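You operate a simulated robot arm through the tools that you are given. There is no shell and no other tool. Be economical: measure what you need, move in short steps, check, and stop when the job is done.

The job below is to be done with a simulated robot arm. You get a single attempt, and the scene is never put back.

## Task
Wipe the grey dust off the winder's board, then stand the blue-banded brass box on it.
Fine: use the cream pad and put it back; lid on the polish tin; the box comes out of the opened clamp.
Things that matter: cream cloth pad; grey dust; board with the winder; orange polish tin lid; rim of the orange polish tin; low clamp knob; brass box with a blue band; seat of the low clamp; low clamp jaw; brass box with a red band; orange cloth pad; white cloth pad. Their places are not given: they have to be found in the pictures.

The check looks at the end state, three seconds after you hand in, the way a careful person would. Anything else that was tipped, shoved, dropped, spilled or broken makes it a failure. Lids that push on must go on centred and level and be pressed home; caps that screw on are set level and turned clockwise until they are tight.

## Robot
A 7-joint arm with a two-finger parallel gripper, fixed in place. Base frame: the origin is at the foot of the arm, x ahead of it, y to its left, z up; the work surface is at about z = 750. Readings come in mm, degrees, newtons and seconds.
With the tool pointing down near the work surface it reaches from about 200 to 680 mm from the base axis. Its first joint turns from -66.0 to 66.0 degrees. Payload 2.4 kg.
The tool frame sits at the grasp point between the pads (the TCP): z along the fingers, y along the line on which they close. The tips reach 30 mm beyond it. The gripper opens to 94 mm. The fingers are 28 mm wide and 10 mm thick; the gripper's body (50 by 96 mm) begins 55 mm behind the TCP.
Orientation is that of the tool frame in the base frame, as [roll, pitch, yaw] about the fixed x, y, z axes, in that order (R = Rz(yaw) Ry(pitch) Rx(roll)). With the fingers straight down and closing along the base's y, the tool's x points along the base's -x, its y along +y and its z along -z.

## Interface
- The arm moves only by the tool nudge_tool. Its argument "increments" is text: rows parted by semicolons, each of 7 numbers parted by spaces: the shift along the tool's x, y, z in units of 300 mm (1.0 is 300 mm), then the turn, a rotation vector about the tool's x, y, z in units of 90 degrees (1.0 is 90 degrees), then the gripper command, from -1 (shut) to 1 (fully open), values between in proportion. In form: x y z rx ry rz hand; .... A call has 1 to 10 rows; each row is the pose to reach, as a shift and turn from the pose commanded when the call began, along the tool's axes at that moment. A call with a number of a shift or a turn outside -1 to 1 is refused whole. Each row takes 0.2 s and may step no farther than 50 mm and 8.6 degrees from the row before; otherwise, or with a gripper value out of range, the whole call is refused. Where a pose cannot be reached the arm comes as near as it can. A force on the tool above 40 N (or 10 N above the force at the start of the call, whichever is more), or a blocked arm, ends the call early, and 0.2 s more pass. Each finger travels about 153 mm/s and halts on what it meets, pressing with about 41 N; the grip force reading is that of the motor and also rises with nothing between the fingers. The clock runs only during rows and for 0.2 s after the last one: add rows that repeat a pose to give the fingers time. It gives the time, the measured TCP pose, the force on the tool (base axes), the opening and the grip force at its end, in the units of the frame above (readings bear some noise).
- Cameras (640 x 400 px; columns grow to the right, rows downward): "scene" is fixed at [18.8, 464.9, 1434.6]; the picture's right is [-0.89, -0.45, 0.00], its down [-0.30, 0.59, -0.75] and it looks along [0.34, -0.67, -0.66] (base axes); focal length 264 px, centre (320, 200). "wrist" rides on the gripper at [-37, 0, -58] in the tool frame; the picture's right is [0.00, -1.00, 0.00], its down [0.97, 0.00, -0.24] and it looks along [0.24, 0.00, 0.97] (tool axes); focal length 218 px, centre (320, 200).
- camera(camera): a new picture of that camera. It takes no simulated time.
- probe_pixels(camera, pixels): for up to 12 pixels [column, row] of the newest picture of that camera ("zoom" is the newest enlarged one), the place [x, y, z] in the base frame of the surface seen there, good to about 2 mm. It takes no simulated time.
- zoom(camera, box): a new picture of the part [left, top, right, bottom] of that camera's present view, enlarged. It takes no simulated time.
- sign_off(): hands the job in; it is judged then, once.

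Go step by step. Measure first, check grasps and placings, and put right what went wrong. The budget is 80 turns and 34 pictures, counting those below and the enlarged ones. Unless the task says otherwise, let go and move clear before handing in, and close with one line.

The tools are called after "Emit:" by a JSON object that holds its "op" and its "data". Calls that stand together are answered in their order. nudge_tool: Moves the arm, as the interface text tells. Its arguments: {"type":"object","properties":{"increments":{"type":"string"}},"required":["increments"]} The other tools are called the same way: camera (camera) takes a picture; probe_pixels (camera, pixels) gives the place of the surface under pixels of a picture; zoom (camera, box) takes an enlarged picture of a part of a camera's view; sign_off () hands the job in.

At the start:

```text
clock: 0.0
tool_pos: [341.6, -117.7, 1089.7]
ee_rot: [-180.0, 0.0, -180.0]
ft_force: [0.7, 0.0, 0.3]
grip_width: 94.2
grip_force: 0.1
```

scene: 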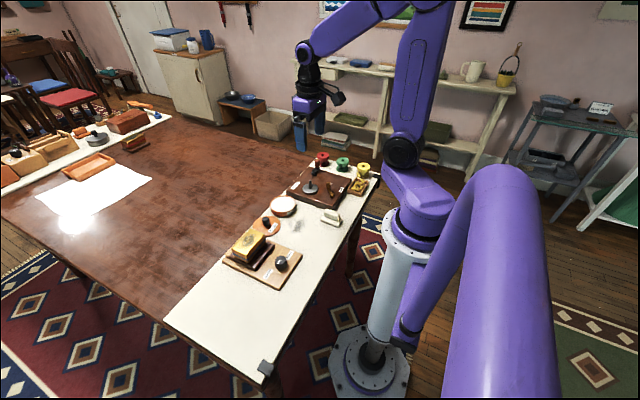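
wrist: 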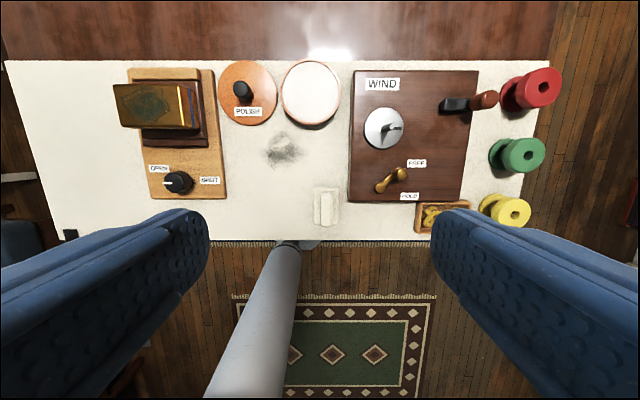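

The wrist picture shows the clamp (160,130), polish lid or tin (247,92), a round white thing (310,92), dust at (282,150), and the winder board (412,135). I will zoom in to see details.

Emit:
{"op": "zoom", "data": {"camera": "wrist", "box": [100, 50, 340, 220]}}

Emit:
{"op": "zoom", "data": {"camera": "wrist", "box": [300, 50, 580, 240]}}

Emit:
{"op": "zoom", "data": {"camera": "scene", "box": [210, 140, 390, 300]}}

Emit:
{"op": "zoom", "data": {"camera": "scene", "box": [0, 90, 180, 220]}}

```text
2.35 times, centred on (220, 135) of wrist
```

zoom: 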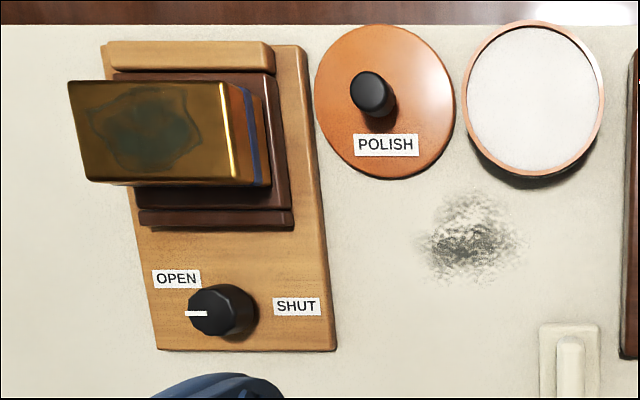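

```text
2.11 times, centred on (440, 145) of wrist
```

zoom: 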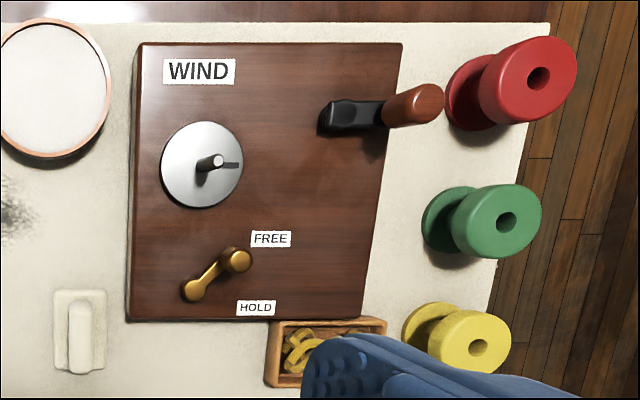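

```text
2.50 times, centred on (300, 220) of scene
```

zoom: 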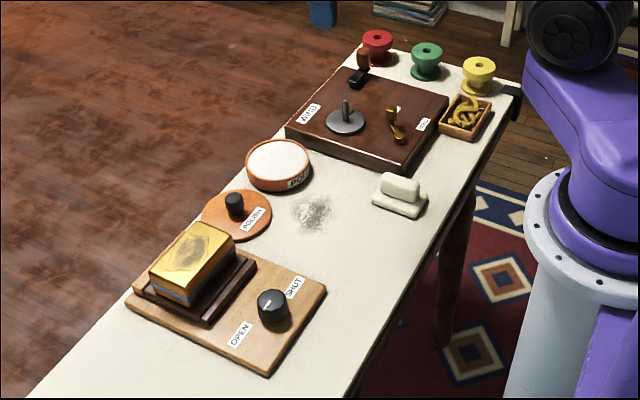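

```text
3.08 times, centred on (90, 155) of scene
```

zoom: 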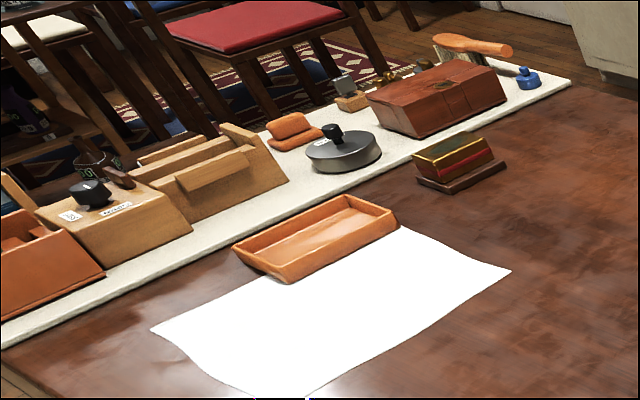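

Dust lies on the cream board between pad and tin; the tin is open and its lid lies beside it. I'll measure the main features from the wrist view.

Emit:
{"op": "probe_pixels", "data": {"camera": "wrist", "pixels": [[241, 88], [222, 92], [276, 92], [247, 64], [247, 124], [310, 90], [284, 90], [338, 90], [310, 62], [310, 122], [324, 205], [326, 192]]}}

Emit:
{"op": "probe_pixels", "data": {"camera": "wrist", "pixels": [[176, 182], [166, 181], [120, 86], [180, 85], [190, 127], [126, 127], [190, 140], [200, 76], [282, 132], [282, 168], [262, 150], [304, 150]]}}

```text
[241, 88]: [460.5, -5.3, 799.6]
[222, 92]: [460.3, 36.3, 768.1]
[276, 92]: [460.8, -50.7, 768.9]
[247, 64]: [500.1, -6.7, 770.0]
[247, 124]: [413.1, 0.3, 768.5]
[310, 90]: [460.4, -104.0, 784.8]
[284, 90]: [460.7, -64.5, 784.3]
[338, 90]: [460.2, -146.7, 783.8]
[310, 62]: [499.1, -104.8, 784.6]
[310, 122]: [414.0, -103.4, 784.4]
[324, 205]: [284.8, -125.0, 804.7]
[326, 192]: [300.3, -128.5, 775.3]
```

```text
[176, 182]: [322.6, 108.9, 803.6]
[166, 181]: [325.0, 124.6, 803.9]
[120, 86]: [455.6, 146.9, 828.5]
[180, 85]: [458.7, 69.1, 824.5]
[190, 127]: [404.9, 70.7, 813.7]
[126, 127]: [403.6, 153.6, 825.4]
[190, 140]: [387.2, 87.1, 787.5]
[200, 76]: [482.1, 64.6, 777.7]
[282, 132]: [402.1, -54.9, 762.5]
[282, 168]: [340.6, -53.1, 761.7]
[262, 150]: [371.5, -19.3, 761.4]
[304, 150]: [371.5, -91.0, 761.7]
```

Board surface is at z≈762; the lid is about 87 mm across at (457,-6), the tin at (457,-104) with rim z≈785. I'll move over the clamp for a closer look.

Emit:
{"op": "nudge_tool", "data": {"increments": "0 0.13 0.07 0 0 0 1; 0 0.26 0.14 0 0 0 1; 0 0.39 0.21 0 0 0 1; 0 0.52 0.28 0 0 0 1; 0 0.65 0.35 0 0 0 1; 0 0.73 0.40 0 0 0 1; 0 0.73 0.40 0 0 0 1"}}

Emit:
{"op": "camera", "data": {"camera": "wrist"}}

```text
clock: 1.6
tool_pos: [343.6, 102.2, 968.7]
ee_rot: [-180.0, 0.0, -179.9]
ft_force: [0.0, 0.3, 1.0]
grip_width: 93.8
grip_force: 0.1
```

```text
27 pictures are left
```

wrist: 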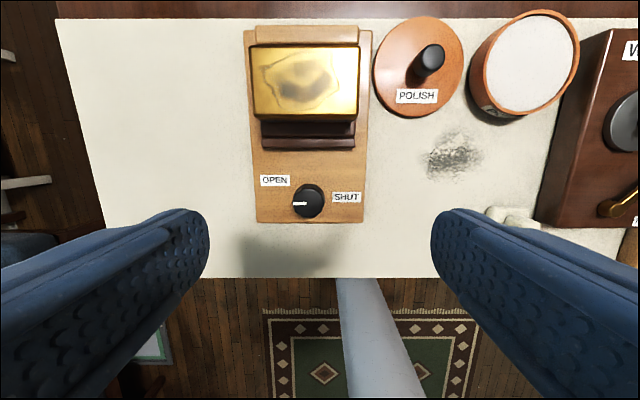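

Emit:
{"op": "zoom", "data": {"camera": "wrist", "box": [235, 20, 385, 230]}}

Emit:
{"op": "probe_pixels", "data": {"camera": "wrist", "pixels": [[308, 203], [295, 203], [276, 180], [346, 196], [308, 187], [324, 202], [300, 128], [300, 142], [270, 36], [256, 80], [358, 80], [305, 114]]}}

```text
1.90 times, centred on (310, 125) of wrist
```

zoom: 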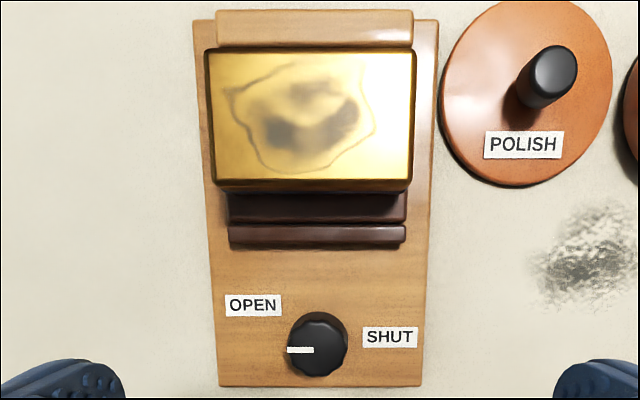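

```text
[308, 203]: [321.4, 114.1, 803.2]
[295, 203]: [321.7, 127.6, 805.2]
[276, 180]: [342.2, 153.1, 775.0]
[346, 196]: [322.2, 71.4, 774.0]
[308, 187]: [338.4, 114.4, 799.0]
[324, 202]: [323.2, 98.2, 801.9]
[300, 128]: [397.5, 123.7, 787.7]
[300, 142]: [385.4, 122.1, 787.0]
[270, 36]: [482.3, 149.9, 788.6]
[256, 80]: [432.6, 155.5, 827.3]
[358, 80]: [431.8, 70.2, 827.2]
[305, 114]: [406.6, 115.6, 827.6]
```

Emit:
{"op": "zoom", "data": {"camera": "scene", "box": [222, 225, 306, 292]}}

```text
5.97 times, centred on (264, 258) of scene
```

zoom: 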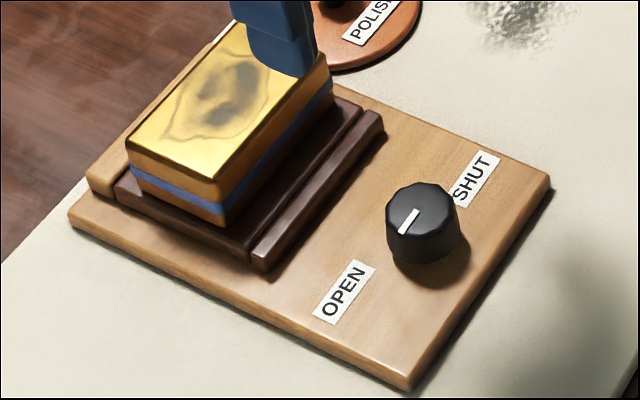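

Emit:
{"op": "zoom", "data": {"camera": "wrist", "box": [250, 105, 362, 160]}}

Emit:
{"op": "probe_pixels", "data": {"camera": "scene", "pixels": [[257, 257], [259, 258], [270, 246], [272, 241], [237, 247], [252, 253], [240, 244], [266, 235], [234, 251], [240, 239], [267, 253], [250, 247]]}}

```text
5.71 times, centred on (306, 132) of wrist
```

zoom: 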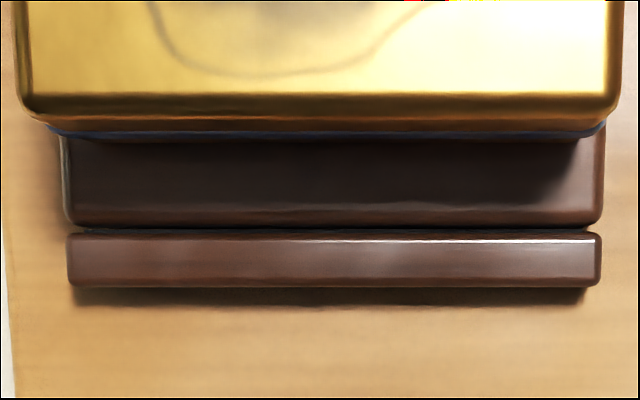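

```text
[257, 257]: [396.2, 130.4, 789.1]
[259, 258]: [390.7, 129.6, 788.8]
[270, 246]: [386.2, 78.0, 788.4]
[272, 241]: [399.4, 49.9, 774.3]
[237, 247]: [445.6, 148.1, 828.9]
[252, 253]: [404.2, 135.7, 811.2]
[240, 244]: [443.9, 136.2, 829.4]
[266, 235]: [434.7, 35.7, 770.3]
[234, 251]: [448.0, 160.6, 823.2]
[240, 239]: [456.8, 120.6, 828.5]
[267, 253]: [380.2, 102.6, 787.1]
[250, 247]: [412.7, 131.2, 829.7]
```

The jaw sits within 1 mm of the box's dark foot, so the clamp is likely shut; I'll settle that later. First the lid: hover over its knob with the gripper partly closed.

Emit:
{"op": "nudge_tool", "data": {"increments": "-0.08 -0.07 0.04 0 0 0 0.5; -0.16 -0.14 0.08 0 0 0 0.2; -0.24 -0.22 0.13 0 0 0 0; -0.32 -0.29 0.18 0 0 0 -0.1; -0.381 -0.36 0.23 0 0 0 -0.1; -0.381 -0.36 0.23 0 0 0 -0.1"}}

Emit:
{"op": "camera", "data": {"camera": "wrist"}}

```text
clock: 3.0
tool_pos: [459.0, -8.6, 899.6]
ee_rot: [180.0, 0.0, -179.9]
ft_force: [-0.1, -0.1, 0.2]
grip_width: 42.4
grip_force: 0.1
```

```text
23 pictures are left
```

wrist: 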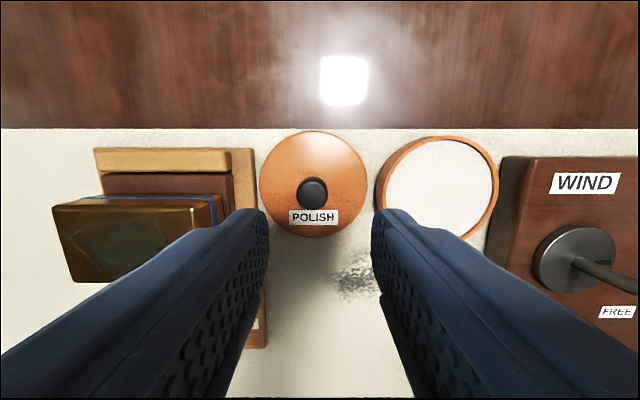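

Emit:
{"op": "probe_pixels", "data": {"camera": "wrist", "pixels": [[312, 190], [301, 192], [324, 192], [312, 180], [262, 185], [366, 185], [313, 133], [312, 234], [379, 190], [497, 190], [438, 139], [440, 190]]}}

```text
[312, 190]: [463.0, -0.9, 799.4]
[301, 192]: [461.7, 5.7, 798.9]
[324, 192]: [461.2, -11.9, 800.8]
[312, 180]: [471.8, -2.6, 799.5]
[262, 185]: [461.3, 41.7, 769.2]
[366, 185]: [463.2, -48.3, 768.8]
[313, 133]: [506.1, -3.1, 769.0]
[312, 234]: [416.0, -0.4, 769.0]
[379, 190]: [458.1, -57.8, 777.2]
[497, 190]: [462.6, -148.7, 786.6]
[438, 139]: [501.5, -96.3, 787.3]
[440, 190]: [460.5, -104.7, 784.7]
```

Emit:
{"op": "zoom", "data": {"camera": "wrist", "box": [250, 120, 510, 250]}}

```text
2.46 times, centred on (380, 185) of wrist
```

zoom: 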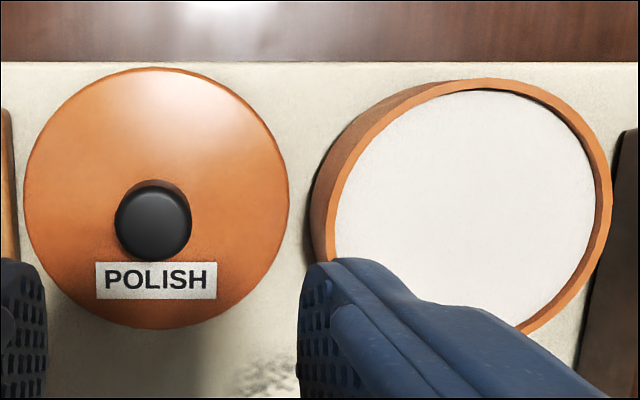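

Emit:
{"op": "probe_pixels", "data": {"camera": "zoom", "pixels": [[332, 200], [606, 190], [480, 84], [352, 150], [595, 260], [540, 322], [400, 108], [590, 140], [25, 190], [287, 190], [155, 70], [155, 326]]}}

```text
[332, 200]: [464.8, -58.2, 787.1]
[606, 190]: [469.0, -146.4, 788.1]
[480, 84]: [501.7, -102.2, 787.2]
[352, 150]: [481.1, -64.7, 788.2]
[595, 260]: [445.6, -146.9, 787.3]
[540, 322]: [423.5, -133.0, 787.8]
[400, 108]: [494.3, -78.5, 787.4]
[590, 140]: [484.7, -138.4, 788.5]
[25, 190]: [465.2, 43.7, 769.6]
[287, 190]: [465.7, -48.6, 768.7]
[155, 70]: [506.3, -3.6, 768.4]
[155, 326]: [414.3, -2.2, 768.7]
```

Lid centre ≈(460.3,-2.5) and tin rim centre ≈(457.5,-103), rim top z≈787.5. I descend on the lid's knob and grip it.

Emit:
{"op": "nudge_tool", "data": {"increments": "-0.004 0.02 0.11 0 0 0 -0.1; -0.004 0.02 0.22 0 0 0 -0.1; -0.004 0.02 0.30 0 0 0 -0.1; -0.004 0.02 0.325 0 0 0 -0.1; -0.004 0.02 0.325 0 0 0 -0.1; -0.004 0.02 0.325 0 0 0 -1; -0.004 0.02 0.325 0 0 0 -1; -0.004 0.02 0.325 0 0 0 -1"}}

```text
clock: 4.8
tool_pos: [459.0, -0.8, 801.9]
ee_rot: [179.9, 0.1, 180.0]
ft_force: [0.0, -0.3, -0.3]
grip_width: 22.7
grip_force: 40.8
```

Gripped the knob (22.7 mm, 40.8 N). Lift and carry above the tin.

Emit:
{"op": "nudge_tool", "data": {"increments": "0 0 -0.08 0 0 0 -1; 0 0 -0.2 0 0 0 -1; 0.004 -0.12 -0.2 0 0 0 -1; 0.004 -0.24 -0.2 0 0 0 -1; 0.004 -0.335 -0.2 0 0 0 -1; 0.004 -0.335 -0.2 0 0 0 -1"}}

Emit:
{"op": "camera", "data": {"camera": "wrist"}}

```text
clock: 6.2
tool_pos: [456.4, -102.2, 861.8]
ee_rot: [-180.0, 0.0, -179.8]
ft_force: [0.0, -0.2, -0.7]
grip_width: 22.8
grip_force: 41.2
```

```text
21 pictures are left
```

wrist: 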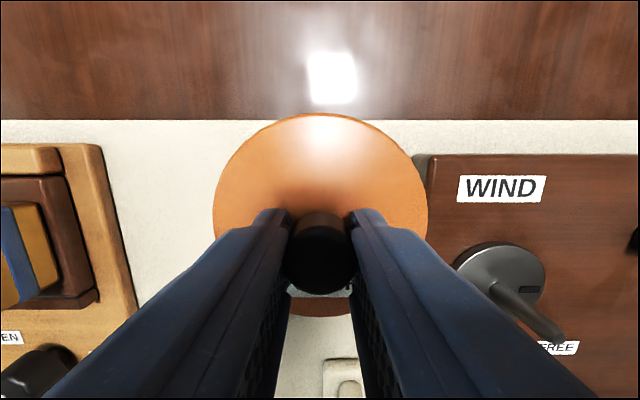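

Emit:
{"op": "probe_pixels", "data": {"camera": "wrist", "pixels": [[214, 210], [426, 210], [320, 116], [250, 143], [392, 143], [320, 314], [300, 311], [340, 311]]}}

```text
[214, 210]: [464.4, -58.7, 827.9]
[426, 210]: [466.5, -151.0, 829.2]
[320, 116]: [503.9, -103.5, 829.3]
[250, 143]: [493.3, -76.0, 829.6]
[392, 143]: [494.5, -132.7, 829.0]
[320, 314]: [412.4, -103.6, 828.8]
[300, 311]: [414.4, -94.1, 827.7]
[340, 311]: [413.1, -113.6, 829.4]
```

The lid hangs level and centred between the fingers; relative to the tin it's about 2 mm too far in +x and 1 mm in +y. I correct that and lower toward the rim.

Emit:
{"op": "nudge_tool", "data": {"increments": "0.006 -0.004 0 0 0 0 -1; 0.006 -0.004 0.05 0 0 0 -1; 0.006 -0.004 0.09 0 0 0 -1; 0.006 -0.004 0.105 0 0 0 -1; 0.006 -0.004 0.115 0 0 0 -1; 0.006 -0.004 0.125 0 0 0 -1"}}

Emit:
{"op": "zoom", "data": {"camera": "scene", "box": [260, 180, 310, 220]}}

```text
clock: 7.6
tool_pos: [454.8, -102.6, 825.0]
ee_rot: [180.0, 0.1, -179.9]
ft_force: [-5.0, 1.1, 23.8]
grip_width: 22.6
grip_force: 41.7
```

```text
10.00 times, centred on (285, 200) of scene
```

zoom: 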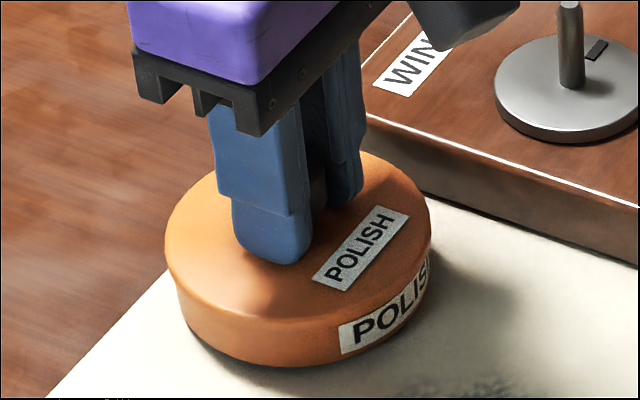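

Contact at z=825 with 24 N: the lid rests on the rim. I press further down to see whether it goes home.

Emit:
{"op": "nudge_tool", "data": {"increments": "0 0 0.006 0 0 0 -1; 0 0 0.012 0 0 0 -1; 0 0 0.018 0 0 0 -1"}}

```text
clock: 8.1
tool_pos: [454.9, -101.4, 823.3]
ee_rot: [-180.0, -0.1, 179.9]
ft_force: [-3.5, -0.4, 11.6]
grip_width: 22.7
grip_force: 41.2
stopped in row 2: the force on the tool passed its limit (the readings are from after the stop); the commanded pose is now the measured one
```

Emit:
{"op": "nudge_tool", "data": {"increments": "0 0 0.005 0 0 0 -1; 0 0 0.01 0 0 0 -1; 0 0 0.015 0 0 0 -1; 0 0 0.02 0 0 0 -1"}}

Emit:
{"op": "probe_pixels", "data": {"camera": "zoom", "pixels": [[200, 240], [300, 310], [410, 240], [240, 190]]}}

```text
clock: 8.5
tool_pos: [456.2, -101.2, 825.0]
ee_rot: [179.9, 0.0, -180.0]
ft_force: [-4.5, 1.4, 12.0]
grip_width: 22.8
grip_force: 41.2
stopped in row 2: the force on the tool passed its limit (the readings are from after the stop); the commanded pose is now the measured one
```

```text
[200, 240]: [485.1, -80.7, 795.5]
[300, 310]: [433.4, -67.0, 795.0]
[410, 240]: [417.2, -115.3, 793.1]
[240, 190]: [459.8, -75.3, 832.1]
```

Lid top reads ≈794.5, i.e. rim plus the lid's own 7 mm, so it's not home yet; side force -x and the picture suggest it is ~1.3 mm too far +x. I ease up, shift and press again.

Emit:
{"op": "nudge_tool", "data": {"increments": "0 0 -0.012 0 0 0 -1; 0.005 -0.002 -0.012 0 0 0 -1; 0.005 -0.002 0 0 0 0 -1; 0.005 -0.002 0.005 0 0 0 -1; 0.005 -0.002 0.01 0 0 0 -1; 0.005 -0.002 0.015 0 0 0 -1"}}

Emit:
{"op": "zoom", "data": {"camera": "scene", "box": [260, 180, 310, 220]}}

```text
clock: 9.5
tool_pos: [454.4, -103.4, 824.5]
ee_rot: [-180.0, 0.0, -179.9]
ft_force: [-2.9, 1.8, 12.2]
grip_width: 22.7
grip_force: 40.8
stopped in row 4: the force on the tool passed its limit (the readings are from after the stop); the commanded pose is now the measured one
```

```text
10.00 times, centred on (285, 200) of scene
```

zoom: 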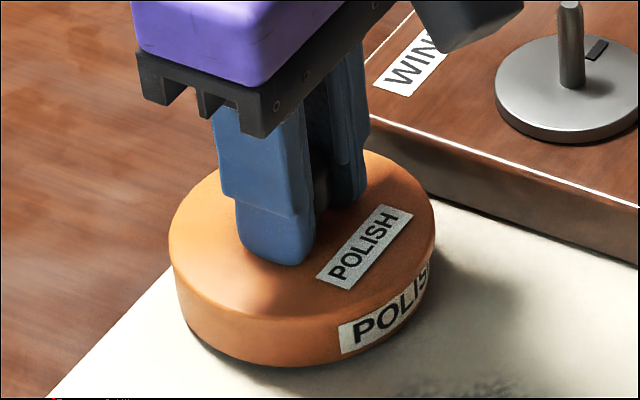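

Emit:
{"op": "probe_pixels", "data": {"camera": "zoom", "pixels": [[280, 290], [280, 305], [280, 315], [280, 325], [280, 335], [280, 345], [280, 355], [280, 363], [400, 200], [200, 230], [425, 220], [190, 300]]}}

```text
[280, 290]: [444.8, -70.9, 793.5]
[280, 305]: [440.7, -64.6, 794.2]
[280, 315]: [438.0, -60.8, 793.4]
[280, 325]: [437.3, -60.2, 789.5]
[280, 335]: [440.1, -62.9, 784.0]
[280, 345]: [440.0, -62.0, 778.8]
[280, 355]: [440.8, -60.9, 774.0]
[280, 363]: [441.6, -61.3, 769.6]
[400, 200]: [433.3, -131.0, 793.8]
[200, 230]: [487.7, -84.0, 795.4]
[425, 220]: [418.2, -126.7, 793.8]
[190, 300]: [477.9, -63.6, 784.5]
```

Lid top is at ≈794 and level, but I can't tell whether it is engaged. I'll do a gentle lateral search under light pressure and watch force and height.

Emit:
{"op": "nudge_tool", "data": {"increments": "0 0 0.001 0 0 0 -1; 0 -0.003 0.001 0 0 0 -1; 0 -0.006 0.001 0 0 0 -1; 0 -0.006 0.001 0 0 0 -1"}}

```text
clock: 10.5
tool_pos: [454.4, -104.3, 824.5]
ee_rot: [-179.9, 0.2, -180.0]
ft_force: [-0.3, 10.0, 28.1]
grip_width: 22.7
grip_force: 40.9
```

Emit:
{"op": "nudge_tool", "data": {"increments": "0 0 0.004 0 0 0 -1; 0 0 0.008 0 0 0 -1; 0 0 0.012 0 0 0 -1"}}

Emit:
{"op": "zoom", "data": {"camera": "scene", "box": [268, 195, 308, 220]}}

```text
clock: 10.9
tool_pos: [453.9, -105.0, 823.6]
ee_rot: [180.0, 0.1, -179.7]
ft_force: [-1.7, 2.9, 9.4]
grip_width: 22.7
grip_force: 41.1
stopped in row 1: the force on the tool passed its limit (the readings are from after the stop); the commanded pose is now the measured one
```

```text
16.00 times, centred on (288, 208) of scene
```

zoom: 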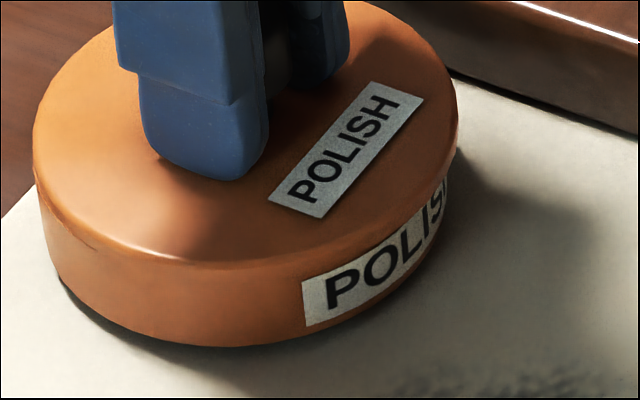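

Emit:
{"op": "probe_pixels", "data": {"camera": "zoom", "pixels": [[200, 250], [200, 260], [200, 268], [200, 276], [200, 285], [200, 300], [200, 330], [60, 215], [60, 235], [60, 255], [455, 130], [440, 230]]}}

```text
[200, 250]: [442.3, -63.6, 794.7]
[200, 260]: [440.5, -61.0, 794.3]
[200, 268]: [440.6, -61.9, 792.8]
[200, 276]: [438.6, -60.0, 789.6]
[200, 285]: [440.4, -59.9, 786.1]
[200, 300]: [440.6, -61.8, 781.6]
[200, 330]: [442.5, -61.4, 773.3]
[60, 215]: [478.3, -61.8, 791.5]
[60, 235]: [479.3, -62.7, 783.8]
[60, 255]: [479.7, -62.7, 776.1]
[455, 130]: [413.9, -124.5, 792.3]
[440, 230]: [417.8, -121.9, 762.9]
```

I'll take a wrist view to measure the lid's height and level without the other camera's bias.

Emit:
{"op": "camera", "data": {"camera": "wrist"}}

Emit:
{"op": "probe_pixels", "data": {"camera": "wrist", "pixels": [[222, 205], [418, 205], [320, 122], [260, 145], [380, 145], [300, 135], [340, 135], [320, 305], [235, 190], [405, 190], [180, 100], [470, 110]]}}

```text
17 pictures are left
```

wrist: 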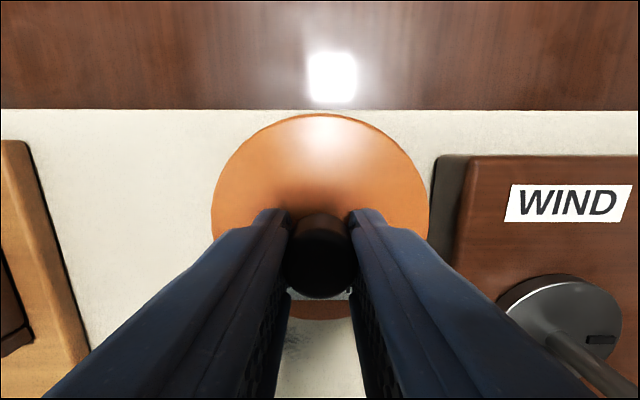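

```text
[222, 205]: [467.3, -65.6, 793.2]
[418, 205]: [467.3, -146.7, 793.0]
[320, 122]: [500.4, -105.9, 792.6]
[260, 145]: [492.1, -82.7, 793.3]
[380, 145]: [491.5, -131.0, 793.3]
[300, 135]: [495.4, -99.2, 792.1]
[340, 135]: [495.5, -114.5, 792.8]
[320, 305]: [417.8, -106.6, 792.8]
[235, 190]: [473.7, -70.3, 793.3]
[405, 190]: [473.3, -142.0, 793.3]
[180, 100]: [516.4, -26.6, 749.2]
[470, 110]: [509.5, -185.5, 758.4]
```

Wrist says the lid top is level at ≈793, maybe 2 mm above home. I'll lift it a little and slide aside to re-measure the tin against the lid in one picture.

Emit:
{"op": "nudge_tool", "data": {"increments": "0 0 -0.02 0 0 0 -1; 0 0 -0.04 0 0 0 -1; 0 0 -0.06 0 0 0 -1; 0 0 -0.06 0 0 0 -1"}}

Emit:
{"op": "zoom", "data": {"camera": "scene", "box": [260, 180, 310, 220]}}

```text
clock: 11.9
tool_pos: [454.4, -106.6, 841.2]
ee_rot: [-179.9, 0.1, -179.9]
ft_force: [0.7, 0.0, -0.5]
grip_width: 22.9
grip_force: 41.0
```

```text
10.00 times, centred on (285, 200) of scene
```

zoom: 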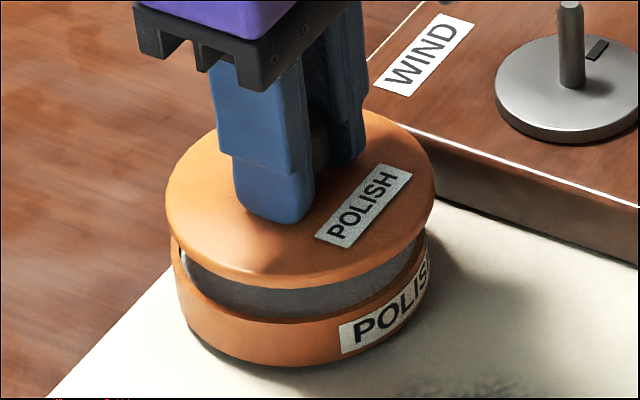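

Emit:
{"op": "zoom", "data": {"camera": "scene", "box": [274, 200, 306, 220]}}

Emit:
{"op": "probe_pixels", "data": {"camera": "zoom", "pixels": [[200, 140], [200, 150], [200, 160], [200, 170], [200, 180], [200, 190], [200, 200], [200, 215], [200, 230], [200, 245], [200, 260], [200, 275]]}}

```text
16.00 times, centred on (290, 210) of scene
```

zoom: 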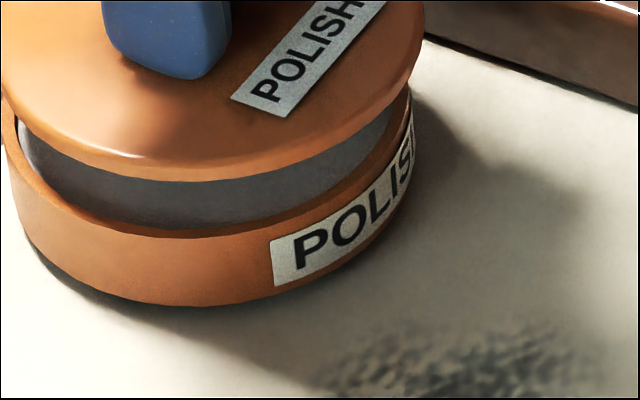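

```text
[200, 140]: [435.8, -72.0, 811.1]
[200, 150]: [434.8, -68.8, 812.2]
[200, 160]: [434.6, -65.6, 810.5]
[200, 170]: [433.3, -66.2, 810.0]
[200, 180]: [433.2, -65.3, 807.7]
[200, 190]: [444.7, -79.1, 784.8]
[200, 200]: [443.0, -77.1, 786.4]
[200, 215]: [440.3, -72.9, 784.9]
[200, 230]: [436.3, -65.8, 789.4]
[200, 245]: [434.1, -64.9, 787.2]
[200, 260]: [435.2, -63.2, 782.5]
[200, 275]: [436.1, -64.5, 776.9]
```

The lid's disc is ≈5 mm thick with a short plug below, so a top at rim +5 (793) is actually home. I lower it straight back and press.

Emit:
{"op": "nudge_tool", "data": {"increments": "0 0 0.03 0 0 0 -1; 0 0 0.055 0 0 0 -1; 0 0 0.06 0 0 0 -1; 0 0 0.064 0 0 0 -1; 0 0 0.068 0 0 0 -1; 0 0 0.072 0 0 0 -1; 0 0 0.076 0 0 0 -1"}}

Emit:
{"op": "zoom", "data": {"camera": "scene", "box": [264, 195, 304, 220]}}

Emit:
{"op": "probe_pixels", "data": {"camera": "zoom", "pixels": [[250, 240], [250, 255], [250, 265], [250, 275], [250, 285], [250, 295], [110, 190], [200, 240], [500, 120], [480, 180], [400, 220], [350, 225]]}}

```text
clock: 12.9
tool_pos: [454.4, -105.9, 823.1]
ee_rot: [-179.9, 0.2, -179.9]
ft_force: [-2.7, 0.3, 11.1]
grip_width: 22.6
grip_force: 41.2
stopped in row 5: the force on the tool passed its limit (the readings are from after the stop); the commanded pose is now the measured one
```

```text
16.00 times, centred on (284, 208) of scene
```

zoom: 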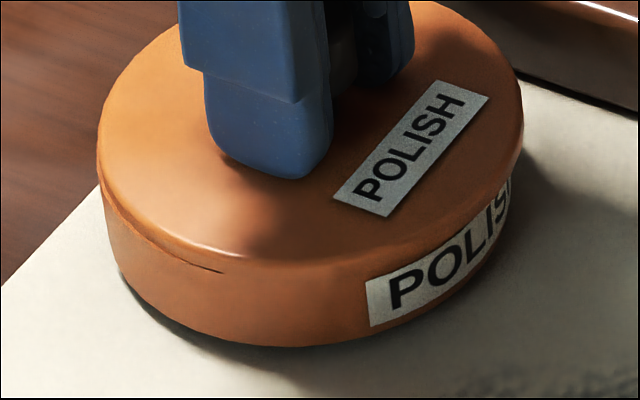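

```text
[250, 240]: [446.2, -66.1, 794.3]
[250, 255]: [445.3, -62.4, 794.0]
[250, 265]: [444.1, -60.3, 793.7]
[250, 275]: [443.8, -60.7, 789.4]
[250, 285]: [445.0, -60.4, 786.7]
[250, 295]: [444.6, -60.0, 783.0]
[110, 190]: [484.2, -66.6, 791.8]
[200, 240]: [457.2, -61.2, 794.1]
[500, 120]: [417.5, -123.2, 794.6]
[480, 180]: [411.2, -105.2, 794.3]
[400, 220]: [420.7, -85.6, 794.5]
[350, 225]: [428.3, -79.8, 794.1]
```

A thin lit seam at the left front (110,200)-(220,272) shows the lid sits ~1.5–2 mm too far toward -x,-y; the first placing was better centred. I lift 4 mm, shift (+1.3,+1.8) and press again.

Emit:
{"op": "nudge_tool", "data": {"increments": "0 0 -0.02 0 0 0 -1; -0.0043 0.006 -0.02 0 0 0 -1; -0.0043 0.006 -0.005 0 0 0 -1; -0.0043 0.006 0.002 0 0 0 -1; -0.0043 0.006 0.005 0 0 0 -1; -0.0043 0.006 0.008 0 0 0 -1; -0.0043 0.006 0.011 0 0 0 -1; -0.0043 0.006 0.014 0 0 0 -1"}}

Emit:
{"op": "zoom", "data": {"camera": "scene", "box": [264, 195, 304, 220]}}

Emit:
{"op": "probe_pixels", "data": {"camera": "zoom", "pixels": [[250, 240], [250, 255], [250, 265], [250, 275], [250, 285], [250, 295], [110, 160], [200, 240], [500, 120], [480, 180], [400, 220], [350, 225]]}}

```text
clock: 14.1
tool_pos: [456.7, -104.3, 824.3]
ee_rot: [-179.9, 0.2, -179.8]
ft_force: [-3.2, -0.3, 10.1]
grip_width: 23.0
grip_force: 41.1
stopped in row 5: the force on the tool passed its limit (the readings are from after the stop); the commanded pose is now the measured one
```

```text
16.00 times, centred on (284, 208) of scene
```

zoom: 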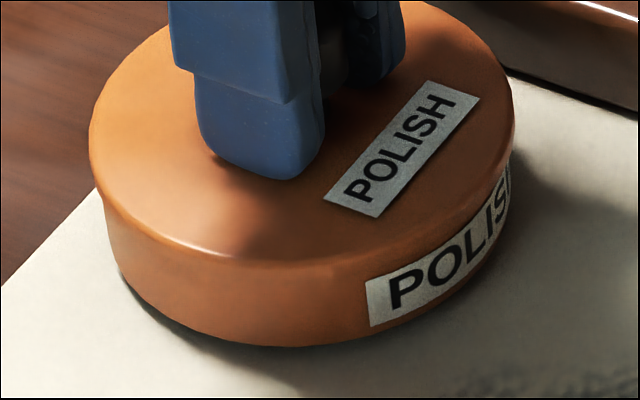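

```text
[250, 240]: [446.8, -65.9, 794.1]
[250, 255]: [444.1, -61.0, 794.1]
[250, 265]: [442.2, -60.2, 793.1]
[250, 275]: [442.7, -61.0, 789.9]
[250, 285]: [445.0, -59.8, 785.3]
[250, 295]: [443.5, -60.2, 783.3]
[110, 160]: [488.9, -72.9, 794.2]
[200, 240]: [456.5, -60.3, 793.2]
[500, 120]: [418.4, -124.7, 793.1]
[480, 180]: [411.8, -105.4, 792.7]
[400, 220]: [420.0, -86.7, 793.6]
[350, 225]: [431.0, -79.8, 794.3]
```

The lid is now flush all round with no seam, level at ≈793.7. I release and rise.

Emit:
{"op": "nudge_tool", "data": {"increments": "0 0 -0.002 0 0 0 -0.1; 0 0 -0.002 0 0 0 -0.1; 0 0 -0.1 0 0 0 -0.1; 0 0 -0.2 0 0 0 -0.1; 0.06 0.05 -0.3 0 0 0 -0.1; 0.06 0.05 -0.3 0 0 0 -0.1"}}

Emit:
{"op": "camera", "data": {"camera": "wrist"}}

```text
clock: 15.5
tool_pos: [437.7, -88.6, 912.9]
ee_rot: [-179.8, 0.3, -179.9]
ft_force: [0.3, -0.2, -1.6]
grip_width: 42.3
grip_force: 0.1
```

```text
12 pictures are left
```

wrist: 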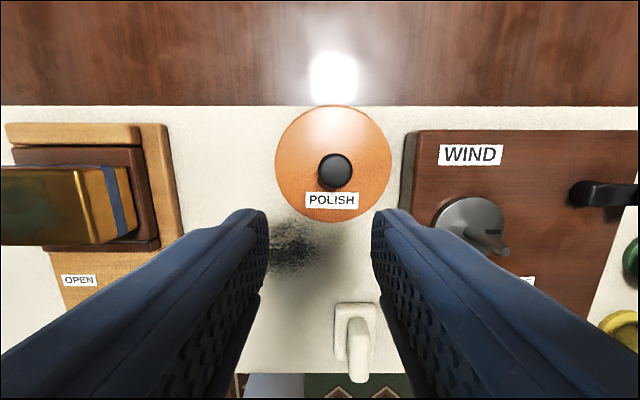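

The lid stays put on the tin. I measure lid level, pad, and dust here.

Emit:
{"op": "probe_pixels", "data": {"camera": "wrist", "pixels": [[279, 165], [387, 165], [333, 110], [333, 215], [300, 130], [366, 130], [357, 322], [357, 375], [349, 340], [367, 340], [340, 310], [374, 310]]}}

Emit:
{"op": "probe_pixels", "data": {"camera": "wrist", "pixels": [[337, 355], [343, 308], [375, 306], [340, 330], [290, 212], [285, 275], [272, 245], [315, 245], [320, 280], [230, 150], [405, 240], [300, 300]]}}

```text
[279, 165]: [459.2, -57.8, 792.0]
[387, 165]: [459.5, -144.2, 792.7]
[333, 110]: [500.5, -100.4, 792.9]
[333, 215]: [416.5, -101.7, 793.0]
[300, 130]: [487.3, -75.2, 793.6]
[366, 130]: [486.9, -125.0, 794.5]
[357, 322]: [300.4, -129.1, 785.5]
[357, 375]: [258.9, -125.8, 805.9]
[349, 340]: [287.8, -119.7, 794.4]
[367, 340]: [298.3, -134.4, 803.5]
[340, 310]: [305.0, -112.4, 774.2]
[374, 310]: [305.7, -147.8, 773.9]
```

```text
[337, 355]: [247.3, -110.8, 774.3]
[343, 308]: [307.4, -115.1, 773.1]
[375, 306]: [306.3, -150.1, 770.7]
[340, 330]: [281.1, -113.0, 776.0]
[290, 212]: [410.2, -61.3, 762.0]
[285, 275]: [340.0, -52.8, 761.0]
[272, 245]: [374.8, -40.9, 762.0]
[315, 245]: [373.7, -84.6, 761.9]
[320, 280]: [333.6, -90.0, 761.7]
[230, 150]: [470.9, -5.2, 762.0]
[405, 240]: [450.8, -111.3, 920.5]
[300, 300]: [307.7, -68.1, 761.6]
```

Lid level at ≈793. Next, hover over the cream pad at about (280,-129).

Emit:
{"op": "nudge_tool", "data": {"increments": "0.13 -0.034 0.01 0 0 0 0; 0.26 -0.068 0.02 0 0 0 0; 0.39 -0.1 0.03 0 0 0 0; 0.523 -0.135 0.043 0 0 0 0; 0.523 -0.135 0.043 0 0 0 0"}}

Emit:
{"op": "camera", "data": {"camera": "wrist"}}

```text
clock: 16.7
tool_pos: [280.6, -129.7, 900.4]
ee_rot: [-179.9, 0.3, -179.6]
ft_force: [-0.9, 0.3, 0.3]
grip_width: 46.8
grip_force: 0.1
```

```text
11 pictures are left
```

wrist: 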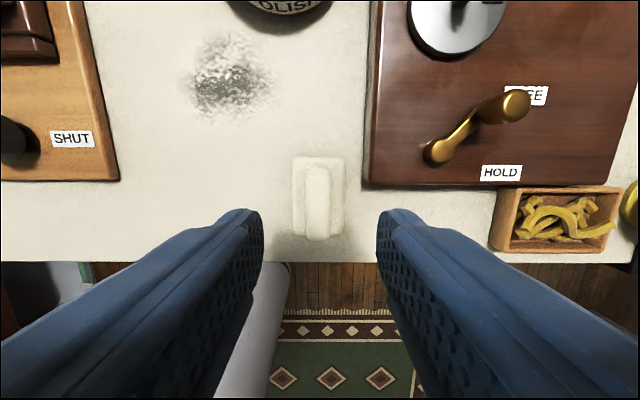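

Emit:
{"op": "probe_pixels", "data": {"camera": "wrist", "pixels": [[295, 160], [341, 160], [295, 230], [340, 231], [318, 166], [318, 190], [318, 235], [308, 200], [328, 200], [318, 215], [225, 45], [227, 115]]}}

Emit:
{"op": "probe_pixels", "data": {"camera": "wrist", "pixels": [[186, 80], [270, 85], [115, 120], [367, 120], [240, 5], [318, 255], [300, 14]]}}

```text
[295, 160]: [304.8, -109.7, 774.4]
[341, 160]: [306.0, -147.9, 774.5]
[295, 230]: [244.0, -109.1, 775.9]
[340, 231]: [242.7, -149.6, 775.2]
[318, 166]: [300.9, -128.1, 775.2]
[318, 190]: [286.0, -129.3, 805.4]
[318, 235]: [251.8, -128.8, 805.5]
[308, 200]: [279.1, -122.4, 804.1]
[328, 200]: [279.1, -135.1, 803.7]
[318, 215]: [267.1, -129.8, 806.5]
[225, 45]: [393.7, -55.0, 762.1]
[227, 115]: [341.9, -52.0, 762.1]
```

```text
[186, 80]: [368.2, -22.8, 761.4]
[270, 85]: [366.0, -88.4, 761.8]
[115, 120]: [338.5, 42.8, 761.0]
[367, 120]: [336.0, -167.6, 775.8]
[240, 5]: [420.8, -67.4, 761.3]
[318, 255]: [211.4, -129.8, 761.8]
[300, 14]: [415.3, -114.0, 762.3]
```

Pad base spans x 242–307, y -109…-149.5, with handle top at z≈806. I descend and grip the handle.

Emit:
{"op": "nudge_tool", "data": {"increments": "0.022 0.002 0.12 0 0 0 0; 0.022 0.002 0.24 0 0 0 0; 0.022 0.002 0.29 0 0 0 0; 0.022 0.002 0.30 0 0 0 0; 0.022 0.002 0.30 0 0 0 -1; 0.022 0.002 0.30 0 0 0 -1; 0.022 0.002 0.30 0 0 0 -1"}}

```text
clock: 18.3
tool_pos: [275.7, -129.9, 808.8]
ee_rot: [-179.9, 0.3, -179.9]
ft_force: [0.2, 0.7, 0.1]
grip_width: 22.8
grip_force: 41.5
```

Handle gripped. Lift, carry to the near-left corner of the dust and set down with light pressure.

Emit:
{"op": "nudge_tool", "data": {"increments": "0 0 -0.06 0 0 0 -1; -0.06 0.08 -0.06 0 0 0 -1; -0.12 0.16 -0.06 0 0 0 -1; -0.18 0.24 -0.06 0 0 0 -1; -0.23 0.32 -0.06 0 0 0 -1; -0.23 0.32 -0.015 0 0 0 -1; -0.23 0.32 0 0 0 0 -1; -0.23 0.32 0.002 0 0 0 -1; -0.23 0.32 0.004 0 0 0 -1"}}

```text
clock: 20.3
tool_pos: [344.9, -32.8, 808.1]
ee_rot: [-179.9, 0.3, -179.9]
ft_force: [0.1, 0.4, -0.1]
grip_width: 22.7
grip_force: 41.1
```

No contact force yet; lower a bit more in small steps.

Emit:
{"op": "nudge_tool", "data": {"increments": "0 0 0.002 0 0 0 -1; 0 0 0.004 0 0 0 -1; 0 0 0.006 0 0 0 -1"}}

```text
clock: 21.1
tool_pos: [344.9, -32.6, 809.2]
ee_rot: [-179.8, 0.4, -179.9]
ft_force: [-2.2, 0.9, 11.6]
grip_width: 22.9
grip_force: 40.8
stopped in row 3: the force on the tool passed its limit (the readings are from after the stop); the commanded pose is now the measured one
```

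Contact with ≈12 N holding. Begin wiping strokes, staying clear of the tin.

Emit:
{"op": "nudge_tool", "data": {"increments": "-0.08 0 0 0 0 0 -1; -0.16 0 0 0 0 0 -1; -0.16 -0.035 0 0 0 0 -1; -0.08 -0.035 0 0 0 0 -1; 0 -0.035 0 0 0 0 -1; 0 -0.07 0 0 0 0 -1; -0.07 -0.07 0 0 0 0 -1; -0.125 -0.07 0 0 0 0 -1; -0.07 -0.07 0 0 0 0 -1; 0 -0.07 0 0 0 0 -1"}}

```text
clock: 21.6
tool_pos: [380.1, -34.2, 808.2]
ee_rot: [180.0, 0.1, 179.9]
ft_force: [-1.6, 1.7, 12.6]
grip_width: 23.0
grip_force: 41.0
stopped in row 2: the force on the tool passed its limit (the readings are from after the stop); the commanded pose is now the measured one
```

The limit tripped mid-stroke; I ease the pressure a touch and use slower steps.

Emit:
{"op": "nudge_tool", "data": {"increments": "0 0 -0.0015 0 0 0 -1; -0.04 0 -0.0015 0 0 0 -1; -0.04 -0.035 -0.0015 0 0 0 -1; 0 -0.035 -0.0015 0 0 0 -1; 0.04 -0.035 -0.0015 0 0 0 -1; 0.08 -0.035 -0.0015 0 0 0 -1; 0.12 -0.035 -0.0015 0 0 0 -1"}}

```text
clock: 23.2
tool_pos: [343.1, -45.6, 808.3]
ee_rot: [-179.9, 0.1, -179.9]
ft_force: [10.0, 0.1, 22.0]
grip_width: 22.5
grip_force: 41.6
```

Smooth now at 22 N. Continue with the next two strokes.

Emit:
{"op": "nudge_tool", "data": {"increments": "0 -0.035 0 0 0 0 -1; -0.04 -0.035 0 0 0 0 -1; -0.08 -0.035 0 0 0 0 -1; -0.12 -0.035 0 0 0 0 -1; -0.09 -0.035 0 0 0 0 -1; -0.09 -0.07 0 0 0 0 -1; -0.06 -0.07 0 0 0 0 -1; -0.03 -0.07 0 0 0 0 -1; 0 -0.07 0 0 0 0 -1"}}

```text
clock: 23.6
tool_pos: [340.9, -49.4, 808.8]
ee_rot: [179.8, -0.2, -179.4]
ft_force: [-1.5, 1.9, 11.8]
grip_width: 22.5
grip_force: 41.2
stopped in row 1: the force on the tool passed its limit (the readings are from after the stop); the commanded pose is now the measured one
```

Emit:
{"op": "nudge_tool", "data": {"increments": "0 0 -0.002 0 0 0 -1; 0 -0.02 -0.002 0 0 0 -1; -0.04 -0.02 -0.002 0 0 0 -1; -0.08 -0.02 -0.002 0 0 0 -1; -0.12 -0.02 -0.002 0 0 0 -1; -0.12 -0.02 -0.002 0 0 0 -1"}}

```text
clock: 25.0
tool_pos: [373.8, -54.5, 811.1]
ee_rot: [179.6, -0.6, -179.6]
ft_force: [-4.2, -0.5, 16.1]
grip_width: 18.8
grip_force: 41.1
stopped in row 6: the force on the tool passed its limit (the readings are from after the stop); the commanded pose is now the measured one
```

Opening changed to 18.8 mm, so the handle may have shifted in the grip; look.

Emit:
{"op": "camera", "data": {"camera": "wrist"}}

```text
10 pictures are left
```

wrist: 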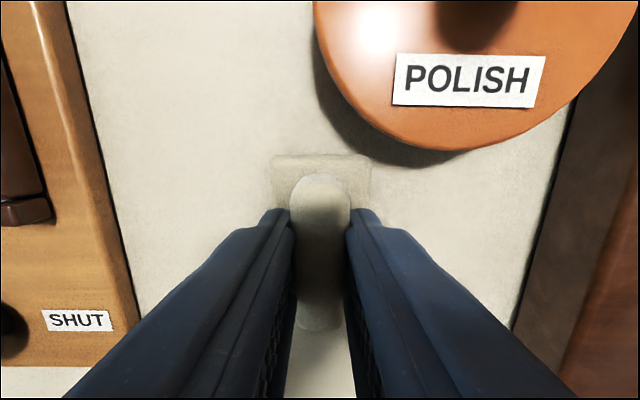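

Emit:
{"op": "probe_pixels", "data": {"camera": "wrist", "pixels": [[276, 160], [366, 160], [280, 195], [362, 195], [320, 190], [320, 220], [320, 260], [320, 300], [320, 324], [420, 145], [230, 120], [320, 345]]}}

```text
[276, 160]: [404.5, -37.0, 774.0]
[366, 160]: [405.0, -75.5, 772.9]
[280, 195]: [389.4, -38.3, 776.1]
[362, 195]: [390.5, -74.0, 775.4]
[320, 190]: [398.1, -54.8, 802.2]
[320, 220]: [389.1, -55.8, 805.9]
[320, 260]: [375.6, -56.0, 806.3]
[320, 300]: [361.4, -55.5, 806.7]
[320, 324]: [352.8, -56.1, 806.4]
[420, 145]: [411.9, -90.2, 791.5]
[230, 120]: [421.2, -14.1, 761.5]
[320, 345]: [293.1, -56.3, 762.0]
```

Pad is level and dust mostly gone. I re-seat the grip lower on the handle, then wipe the remaining right side.

Emit:
{"op": "nudge_tool", "data": {"increments": "0 0 0 0 0 0 -0.3; 0 0 0 0 0 0 -0.3; 0 0 0.007 0 0 0 -0.3; 0 0 0.007 0 0 0 -1; 0 0 0.007 0 0 0 -1; 0 0 0.007 0 0 0 -1"}}

```text
clock: 25.7
tool_pos: [376.2, -55.7, 809.3]
ee_rot: [179.9, -0.4, -179.7]
ft_force: [-0.8, -0.2, 0.7]
grip_width: 32.8
grip_force: 0.1
stopped in row 3: the force on the tool passed its limit (the readings are from after the stop); the commanded pose is now the measured one
```

Emit:
{"op": "nudge_tool", "data": {"increments": "0 0 -0.003 0 0 0 -0.3; 0 0 -0.003 0 0 0 -1; 0 0 -0.003 0 0 0 -1; 0 0 -0.003 0 0 0 -1"}}

```text
clock: 26.7
tool_pos: [374.3, -56.2, 810.3]
ee_rot: [179.8, -0.4, -179.6]
ft_force: [-0.9, -0.3, 17.3]
grip_width: 18.8
grip_force: 40.6
```

Grip holds at 18.8 mm with 17 N downward. Wipe the right side with slow strokes.

Emit:
{"op": "nudge_tool", "data": {"increments": "0.04 0 -0.001 0 0 0 -1; 0.08 -0.02 -0.001 0 0 0 -1; 0.12 -0.04 -0.001 0 0 0 -1; 0.08 -0.04 -0.001 0 0 0 -1; 0.04 -0.04 -0.001 0 0 0 -1; 0.01 -0.04 -0.001 0 0 0 -1; 0.04 -0.065 -0.001 0 0 0 -1; 0.08 -0.065 -0.001 0 0 0 -1; 0.12 -0.065 -0.001 0 0 0 -1"}}

```text
clock: 28.7
tool_pos: [339.2, -76.2, 811.7]
ee_rot: [179.8, -0.6, -179.8]
ft_force: [0.7, 0.5, 0.6]
grip_width: 18.8
grip_force: 41.1
```

Force faded to zero, so I press a little more and repeat the strokes in reverse.

Emit:
{"op": "nudge_tool", "data": {"increments": "0 0 0.003 0 0 0 -1; -0.03 0 0.004 0 0 0 -1; -0.07 0 0.004 0 0 0 -1; -0.11 0 0.004 0 0 0 -1; -0.11 0.03 0.004 0 0 0 -1; -0.07 0.03 0.004 0 0 0 -1; -0.03 0.03 0.004 0 0 0 -1; 0 0.03 0.004 0 0 0 -1"}}

```text
clock: 29.7
tool_pos: [366.9, -74.8, 810.1]
ee_rot: [179.6, -0.7, -179.7]
ft_force: [-3.0, -0.1, 15.4]
grip_width: 18.8
grip_force: 41.4
stopped in row 4: the force on the tool passed its limit (the readings are from after the stop); the commanded pose is now the measured one
```

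Emit:
{"op": "nudge_tool", "data": {"increments": "0.01 0.02 -0.0015 0 0 0 -1; 0.03 0.04 -0.0015 0 0 0 -1; 0.06 0.04 -0.001 0 0 0 -1; 0.09 0.04 -0.001 0 0 0 -1; 0.09 0.09 -0.001 0 0 0 -1; 0.05 0.11 -0.001 0 0 0 -1; 0.01 0.11 -0.001 0 0 0 -1; -0.03 0.11 -0.001 0 0 0 -1; -0.06 0.11 -0.001 0 0 0 -1"}}

```text
clock: 31.7
tool_pos: [382.2, -41.8, 811.2]
ee_rot: [179.7, -0.9, -179.7]
ft_force: [-6.2, 0.8, 13.5]
grip_width: 18.5
grip_force: 41.0
```

Wiped the whole patch with steady force. Lift the pad, straighten the tool and carry it back over its place, then look.

Emit:
{"op": "nudge_tool", "data": {"increments": "0 0 -0.06 0 0 0 -1; 0.09 -0.073 -0.06 0.003 -0.01 0 -1; 0.18 -0.146 -0.06 0.003 -0.01 0 -1; 0.27 -0.22 -0.06 0.003 -0.01 0 -1; 0.357 -0.292 -0.06 0.003 -0.01 0 -1; 0.357 -0.292 -0.06 0.003 -0.01 0 -1"}}

Emit:
{"op": "camera", "data": {"camera": "wrist"}}

```text
clock: 33.1
tool_pos: [276.6, -129.0, 830.6]
ee_rot: [179.9, 0.1, -179.7]
ft_force: [0.0, -0.3, -0.3]
grip_width: 18.6
grip_force: 41.0
```

```text
9 pictures are left
```

wrist: 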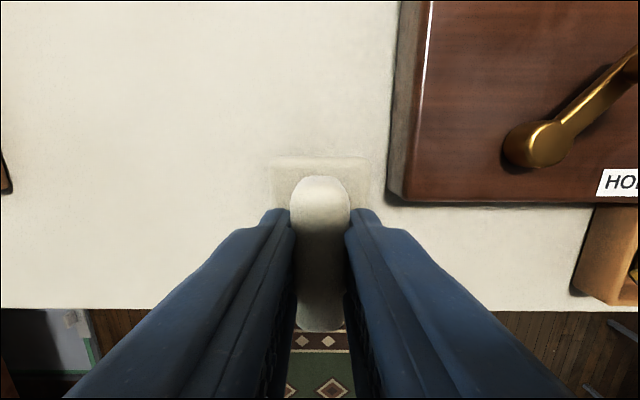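

The visible board is clean. Lower the pad onto its original spot.

Emit:
{"op": "nudge_tool", "data": {"increments": "0.003 0 0.03 0 0 0 -1; 0.003 0 0.055 0 0 0 -1; 0.003 0 0.06 0 0 0 -1; 0.003 0 0.063 0 0 0 -1; 0.003 0 0.063 0 0 0 -1"}}

Emit:
{"op": "zoom", "data": {"camera": "scene", "box": [250, 170, 362, 240]}}

```text
clock: 34.3
tool_pos: [275.8, -129.9, 811.4]
ee_rot: [179.9, 0.1, -179.6]
ft_force: [2.7, 1.8, 36.0]
grip_width: 19.1
grip_force: 41.1
```

```text
5.71 times, centred on (306, 205) of scene
```

zoom: 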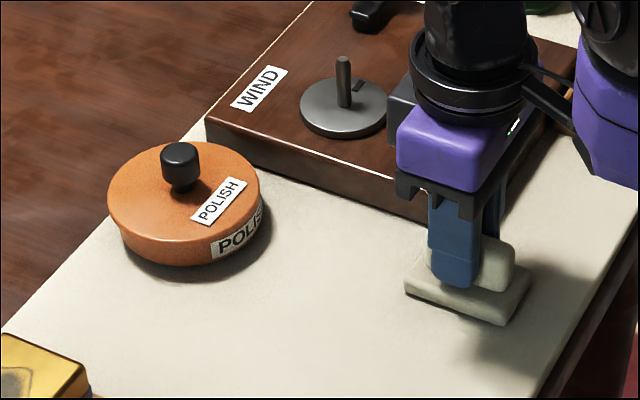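

Dust is gone and the pad sits on its place. Release, rise, and check the lid's centring closer.

Emit:
{"op": "nudge_tool", "data": {"increments": "0 0 -0.004 0 0 0 -1; 0 0 -0.004 0 0 0 -0.1; 0 0 -0.004 0 0 0 0; 0 0 -0.1 0 0 0 0; 0 0 -0.2 0 0 0 0; 0 0 -0.3 0 0 0 0"}}

Emit:
{"op": "zoom", "data": {"camera": "scene", "box": [264, 190, 304, 215]}}

Emit:
{"op": "probe_pixels", "data": {"camera": "zoom", "pixels": [[110, 200], [300, 60], [490, 200], [260, 330], [260, 345], [260, 360], [260, 380], [115, 290], [115, 310], [505, 240], [500, 270], [260, 240]]}}

```text
clock: 35.7
tool_pos: [277.7, -132.3, 901.2]
ee_rot: [180.0, 0.2, -179.8]
ft_force: [0.1, 0.0, 0.0]
grip_width: 46.9
grip_force: 0.1
```

```text
16.00 times, centred on (284, 202) of scene
```

zoom: 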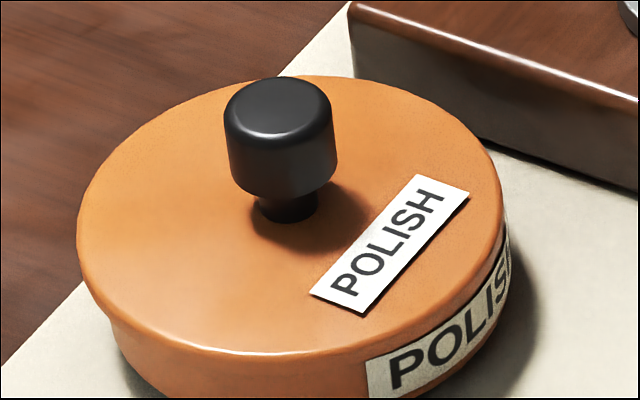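

```text
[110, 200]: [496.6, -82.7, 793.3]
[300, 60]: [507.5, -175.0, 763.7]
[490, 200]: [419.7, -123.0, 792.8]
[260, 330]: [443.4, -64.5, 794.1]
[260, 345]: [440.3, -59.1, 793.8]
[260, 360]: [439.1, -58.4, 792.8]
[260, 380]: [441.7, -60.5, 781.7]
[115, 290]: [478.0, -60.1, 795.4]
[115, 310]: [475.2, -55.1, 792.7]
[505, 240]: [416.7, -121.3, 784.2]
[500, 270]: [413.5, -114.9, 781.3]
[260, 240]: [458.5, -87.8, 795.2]
```

The lid slid ~2.6 mm toward +x+y on release, so it isn't engaged: it only rests on the rim. I'll grip it again, lift it aside, and measure lid and tin together precisely.

Emit:
{"op": "nudge_tool", "data": {"increments": "-0.15 0.025 0 0 0 0 -0.1; -0.3 0.05 0 0 0 0 -0.1; -0.45 0.075 0 0 0 0 -0.1; -0.604 0.1 0 0 0 0 -0.1; -0.604 0.1 0.1 0 0 0 -0.1; -0.604 0.1 0.2 0 0 0 -0.1; -0.604 0.1 0.248 0 0 0 -0.1; -0.604 0.1 0.248 0 0 0 -1; -0.604 0.1 0.248 0 0 0 -1; -0.604 0.1 0.248 0 0 0 -1"}}

```text
clock: 37.9
tool_pos: [456.3, -99.2, 825.2]
ee_rot: [180.0, 0.1, -179.8]
ft_force: [0.0, -0.7, 0.0]
grip_width: 23.0
grip_force: 40.7
```

Emit:
{"op": "nudge_tool", "data": {"increments": "0 0 -0.08 0 0 0 -1; 0 0.12 -0.08 0 0 0 -1; 0 0.24 -0.08 0 0 0 -1; 0 0.38 -0.08 0 0 0 -1; 0 0.38 -0.08 0 0 0 -1; 0 0.38 -0.08 0 0 0 -1"}}

Emit:
{"op": "zoom", "data": {"camera": "wrist", "box": [190, 60, 590, 310]}}

```text
clock: 39.3
tool_pos: [458.4, 15.3, 850.2]
ee_rot: [179.9, 0.1, -179.8]
ft_force: [0.3, 0.2, 0.0]
grip_width: 23.0
grip_force: 41.2
```

```text
1.60 times, centred on (390, 185) of wrist
```

zoom: 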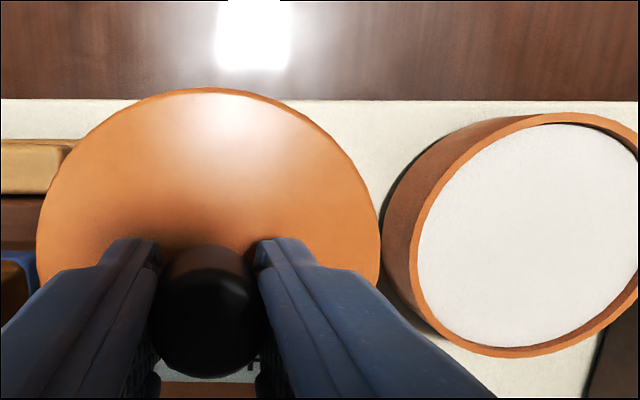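

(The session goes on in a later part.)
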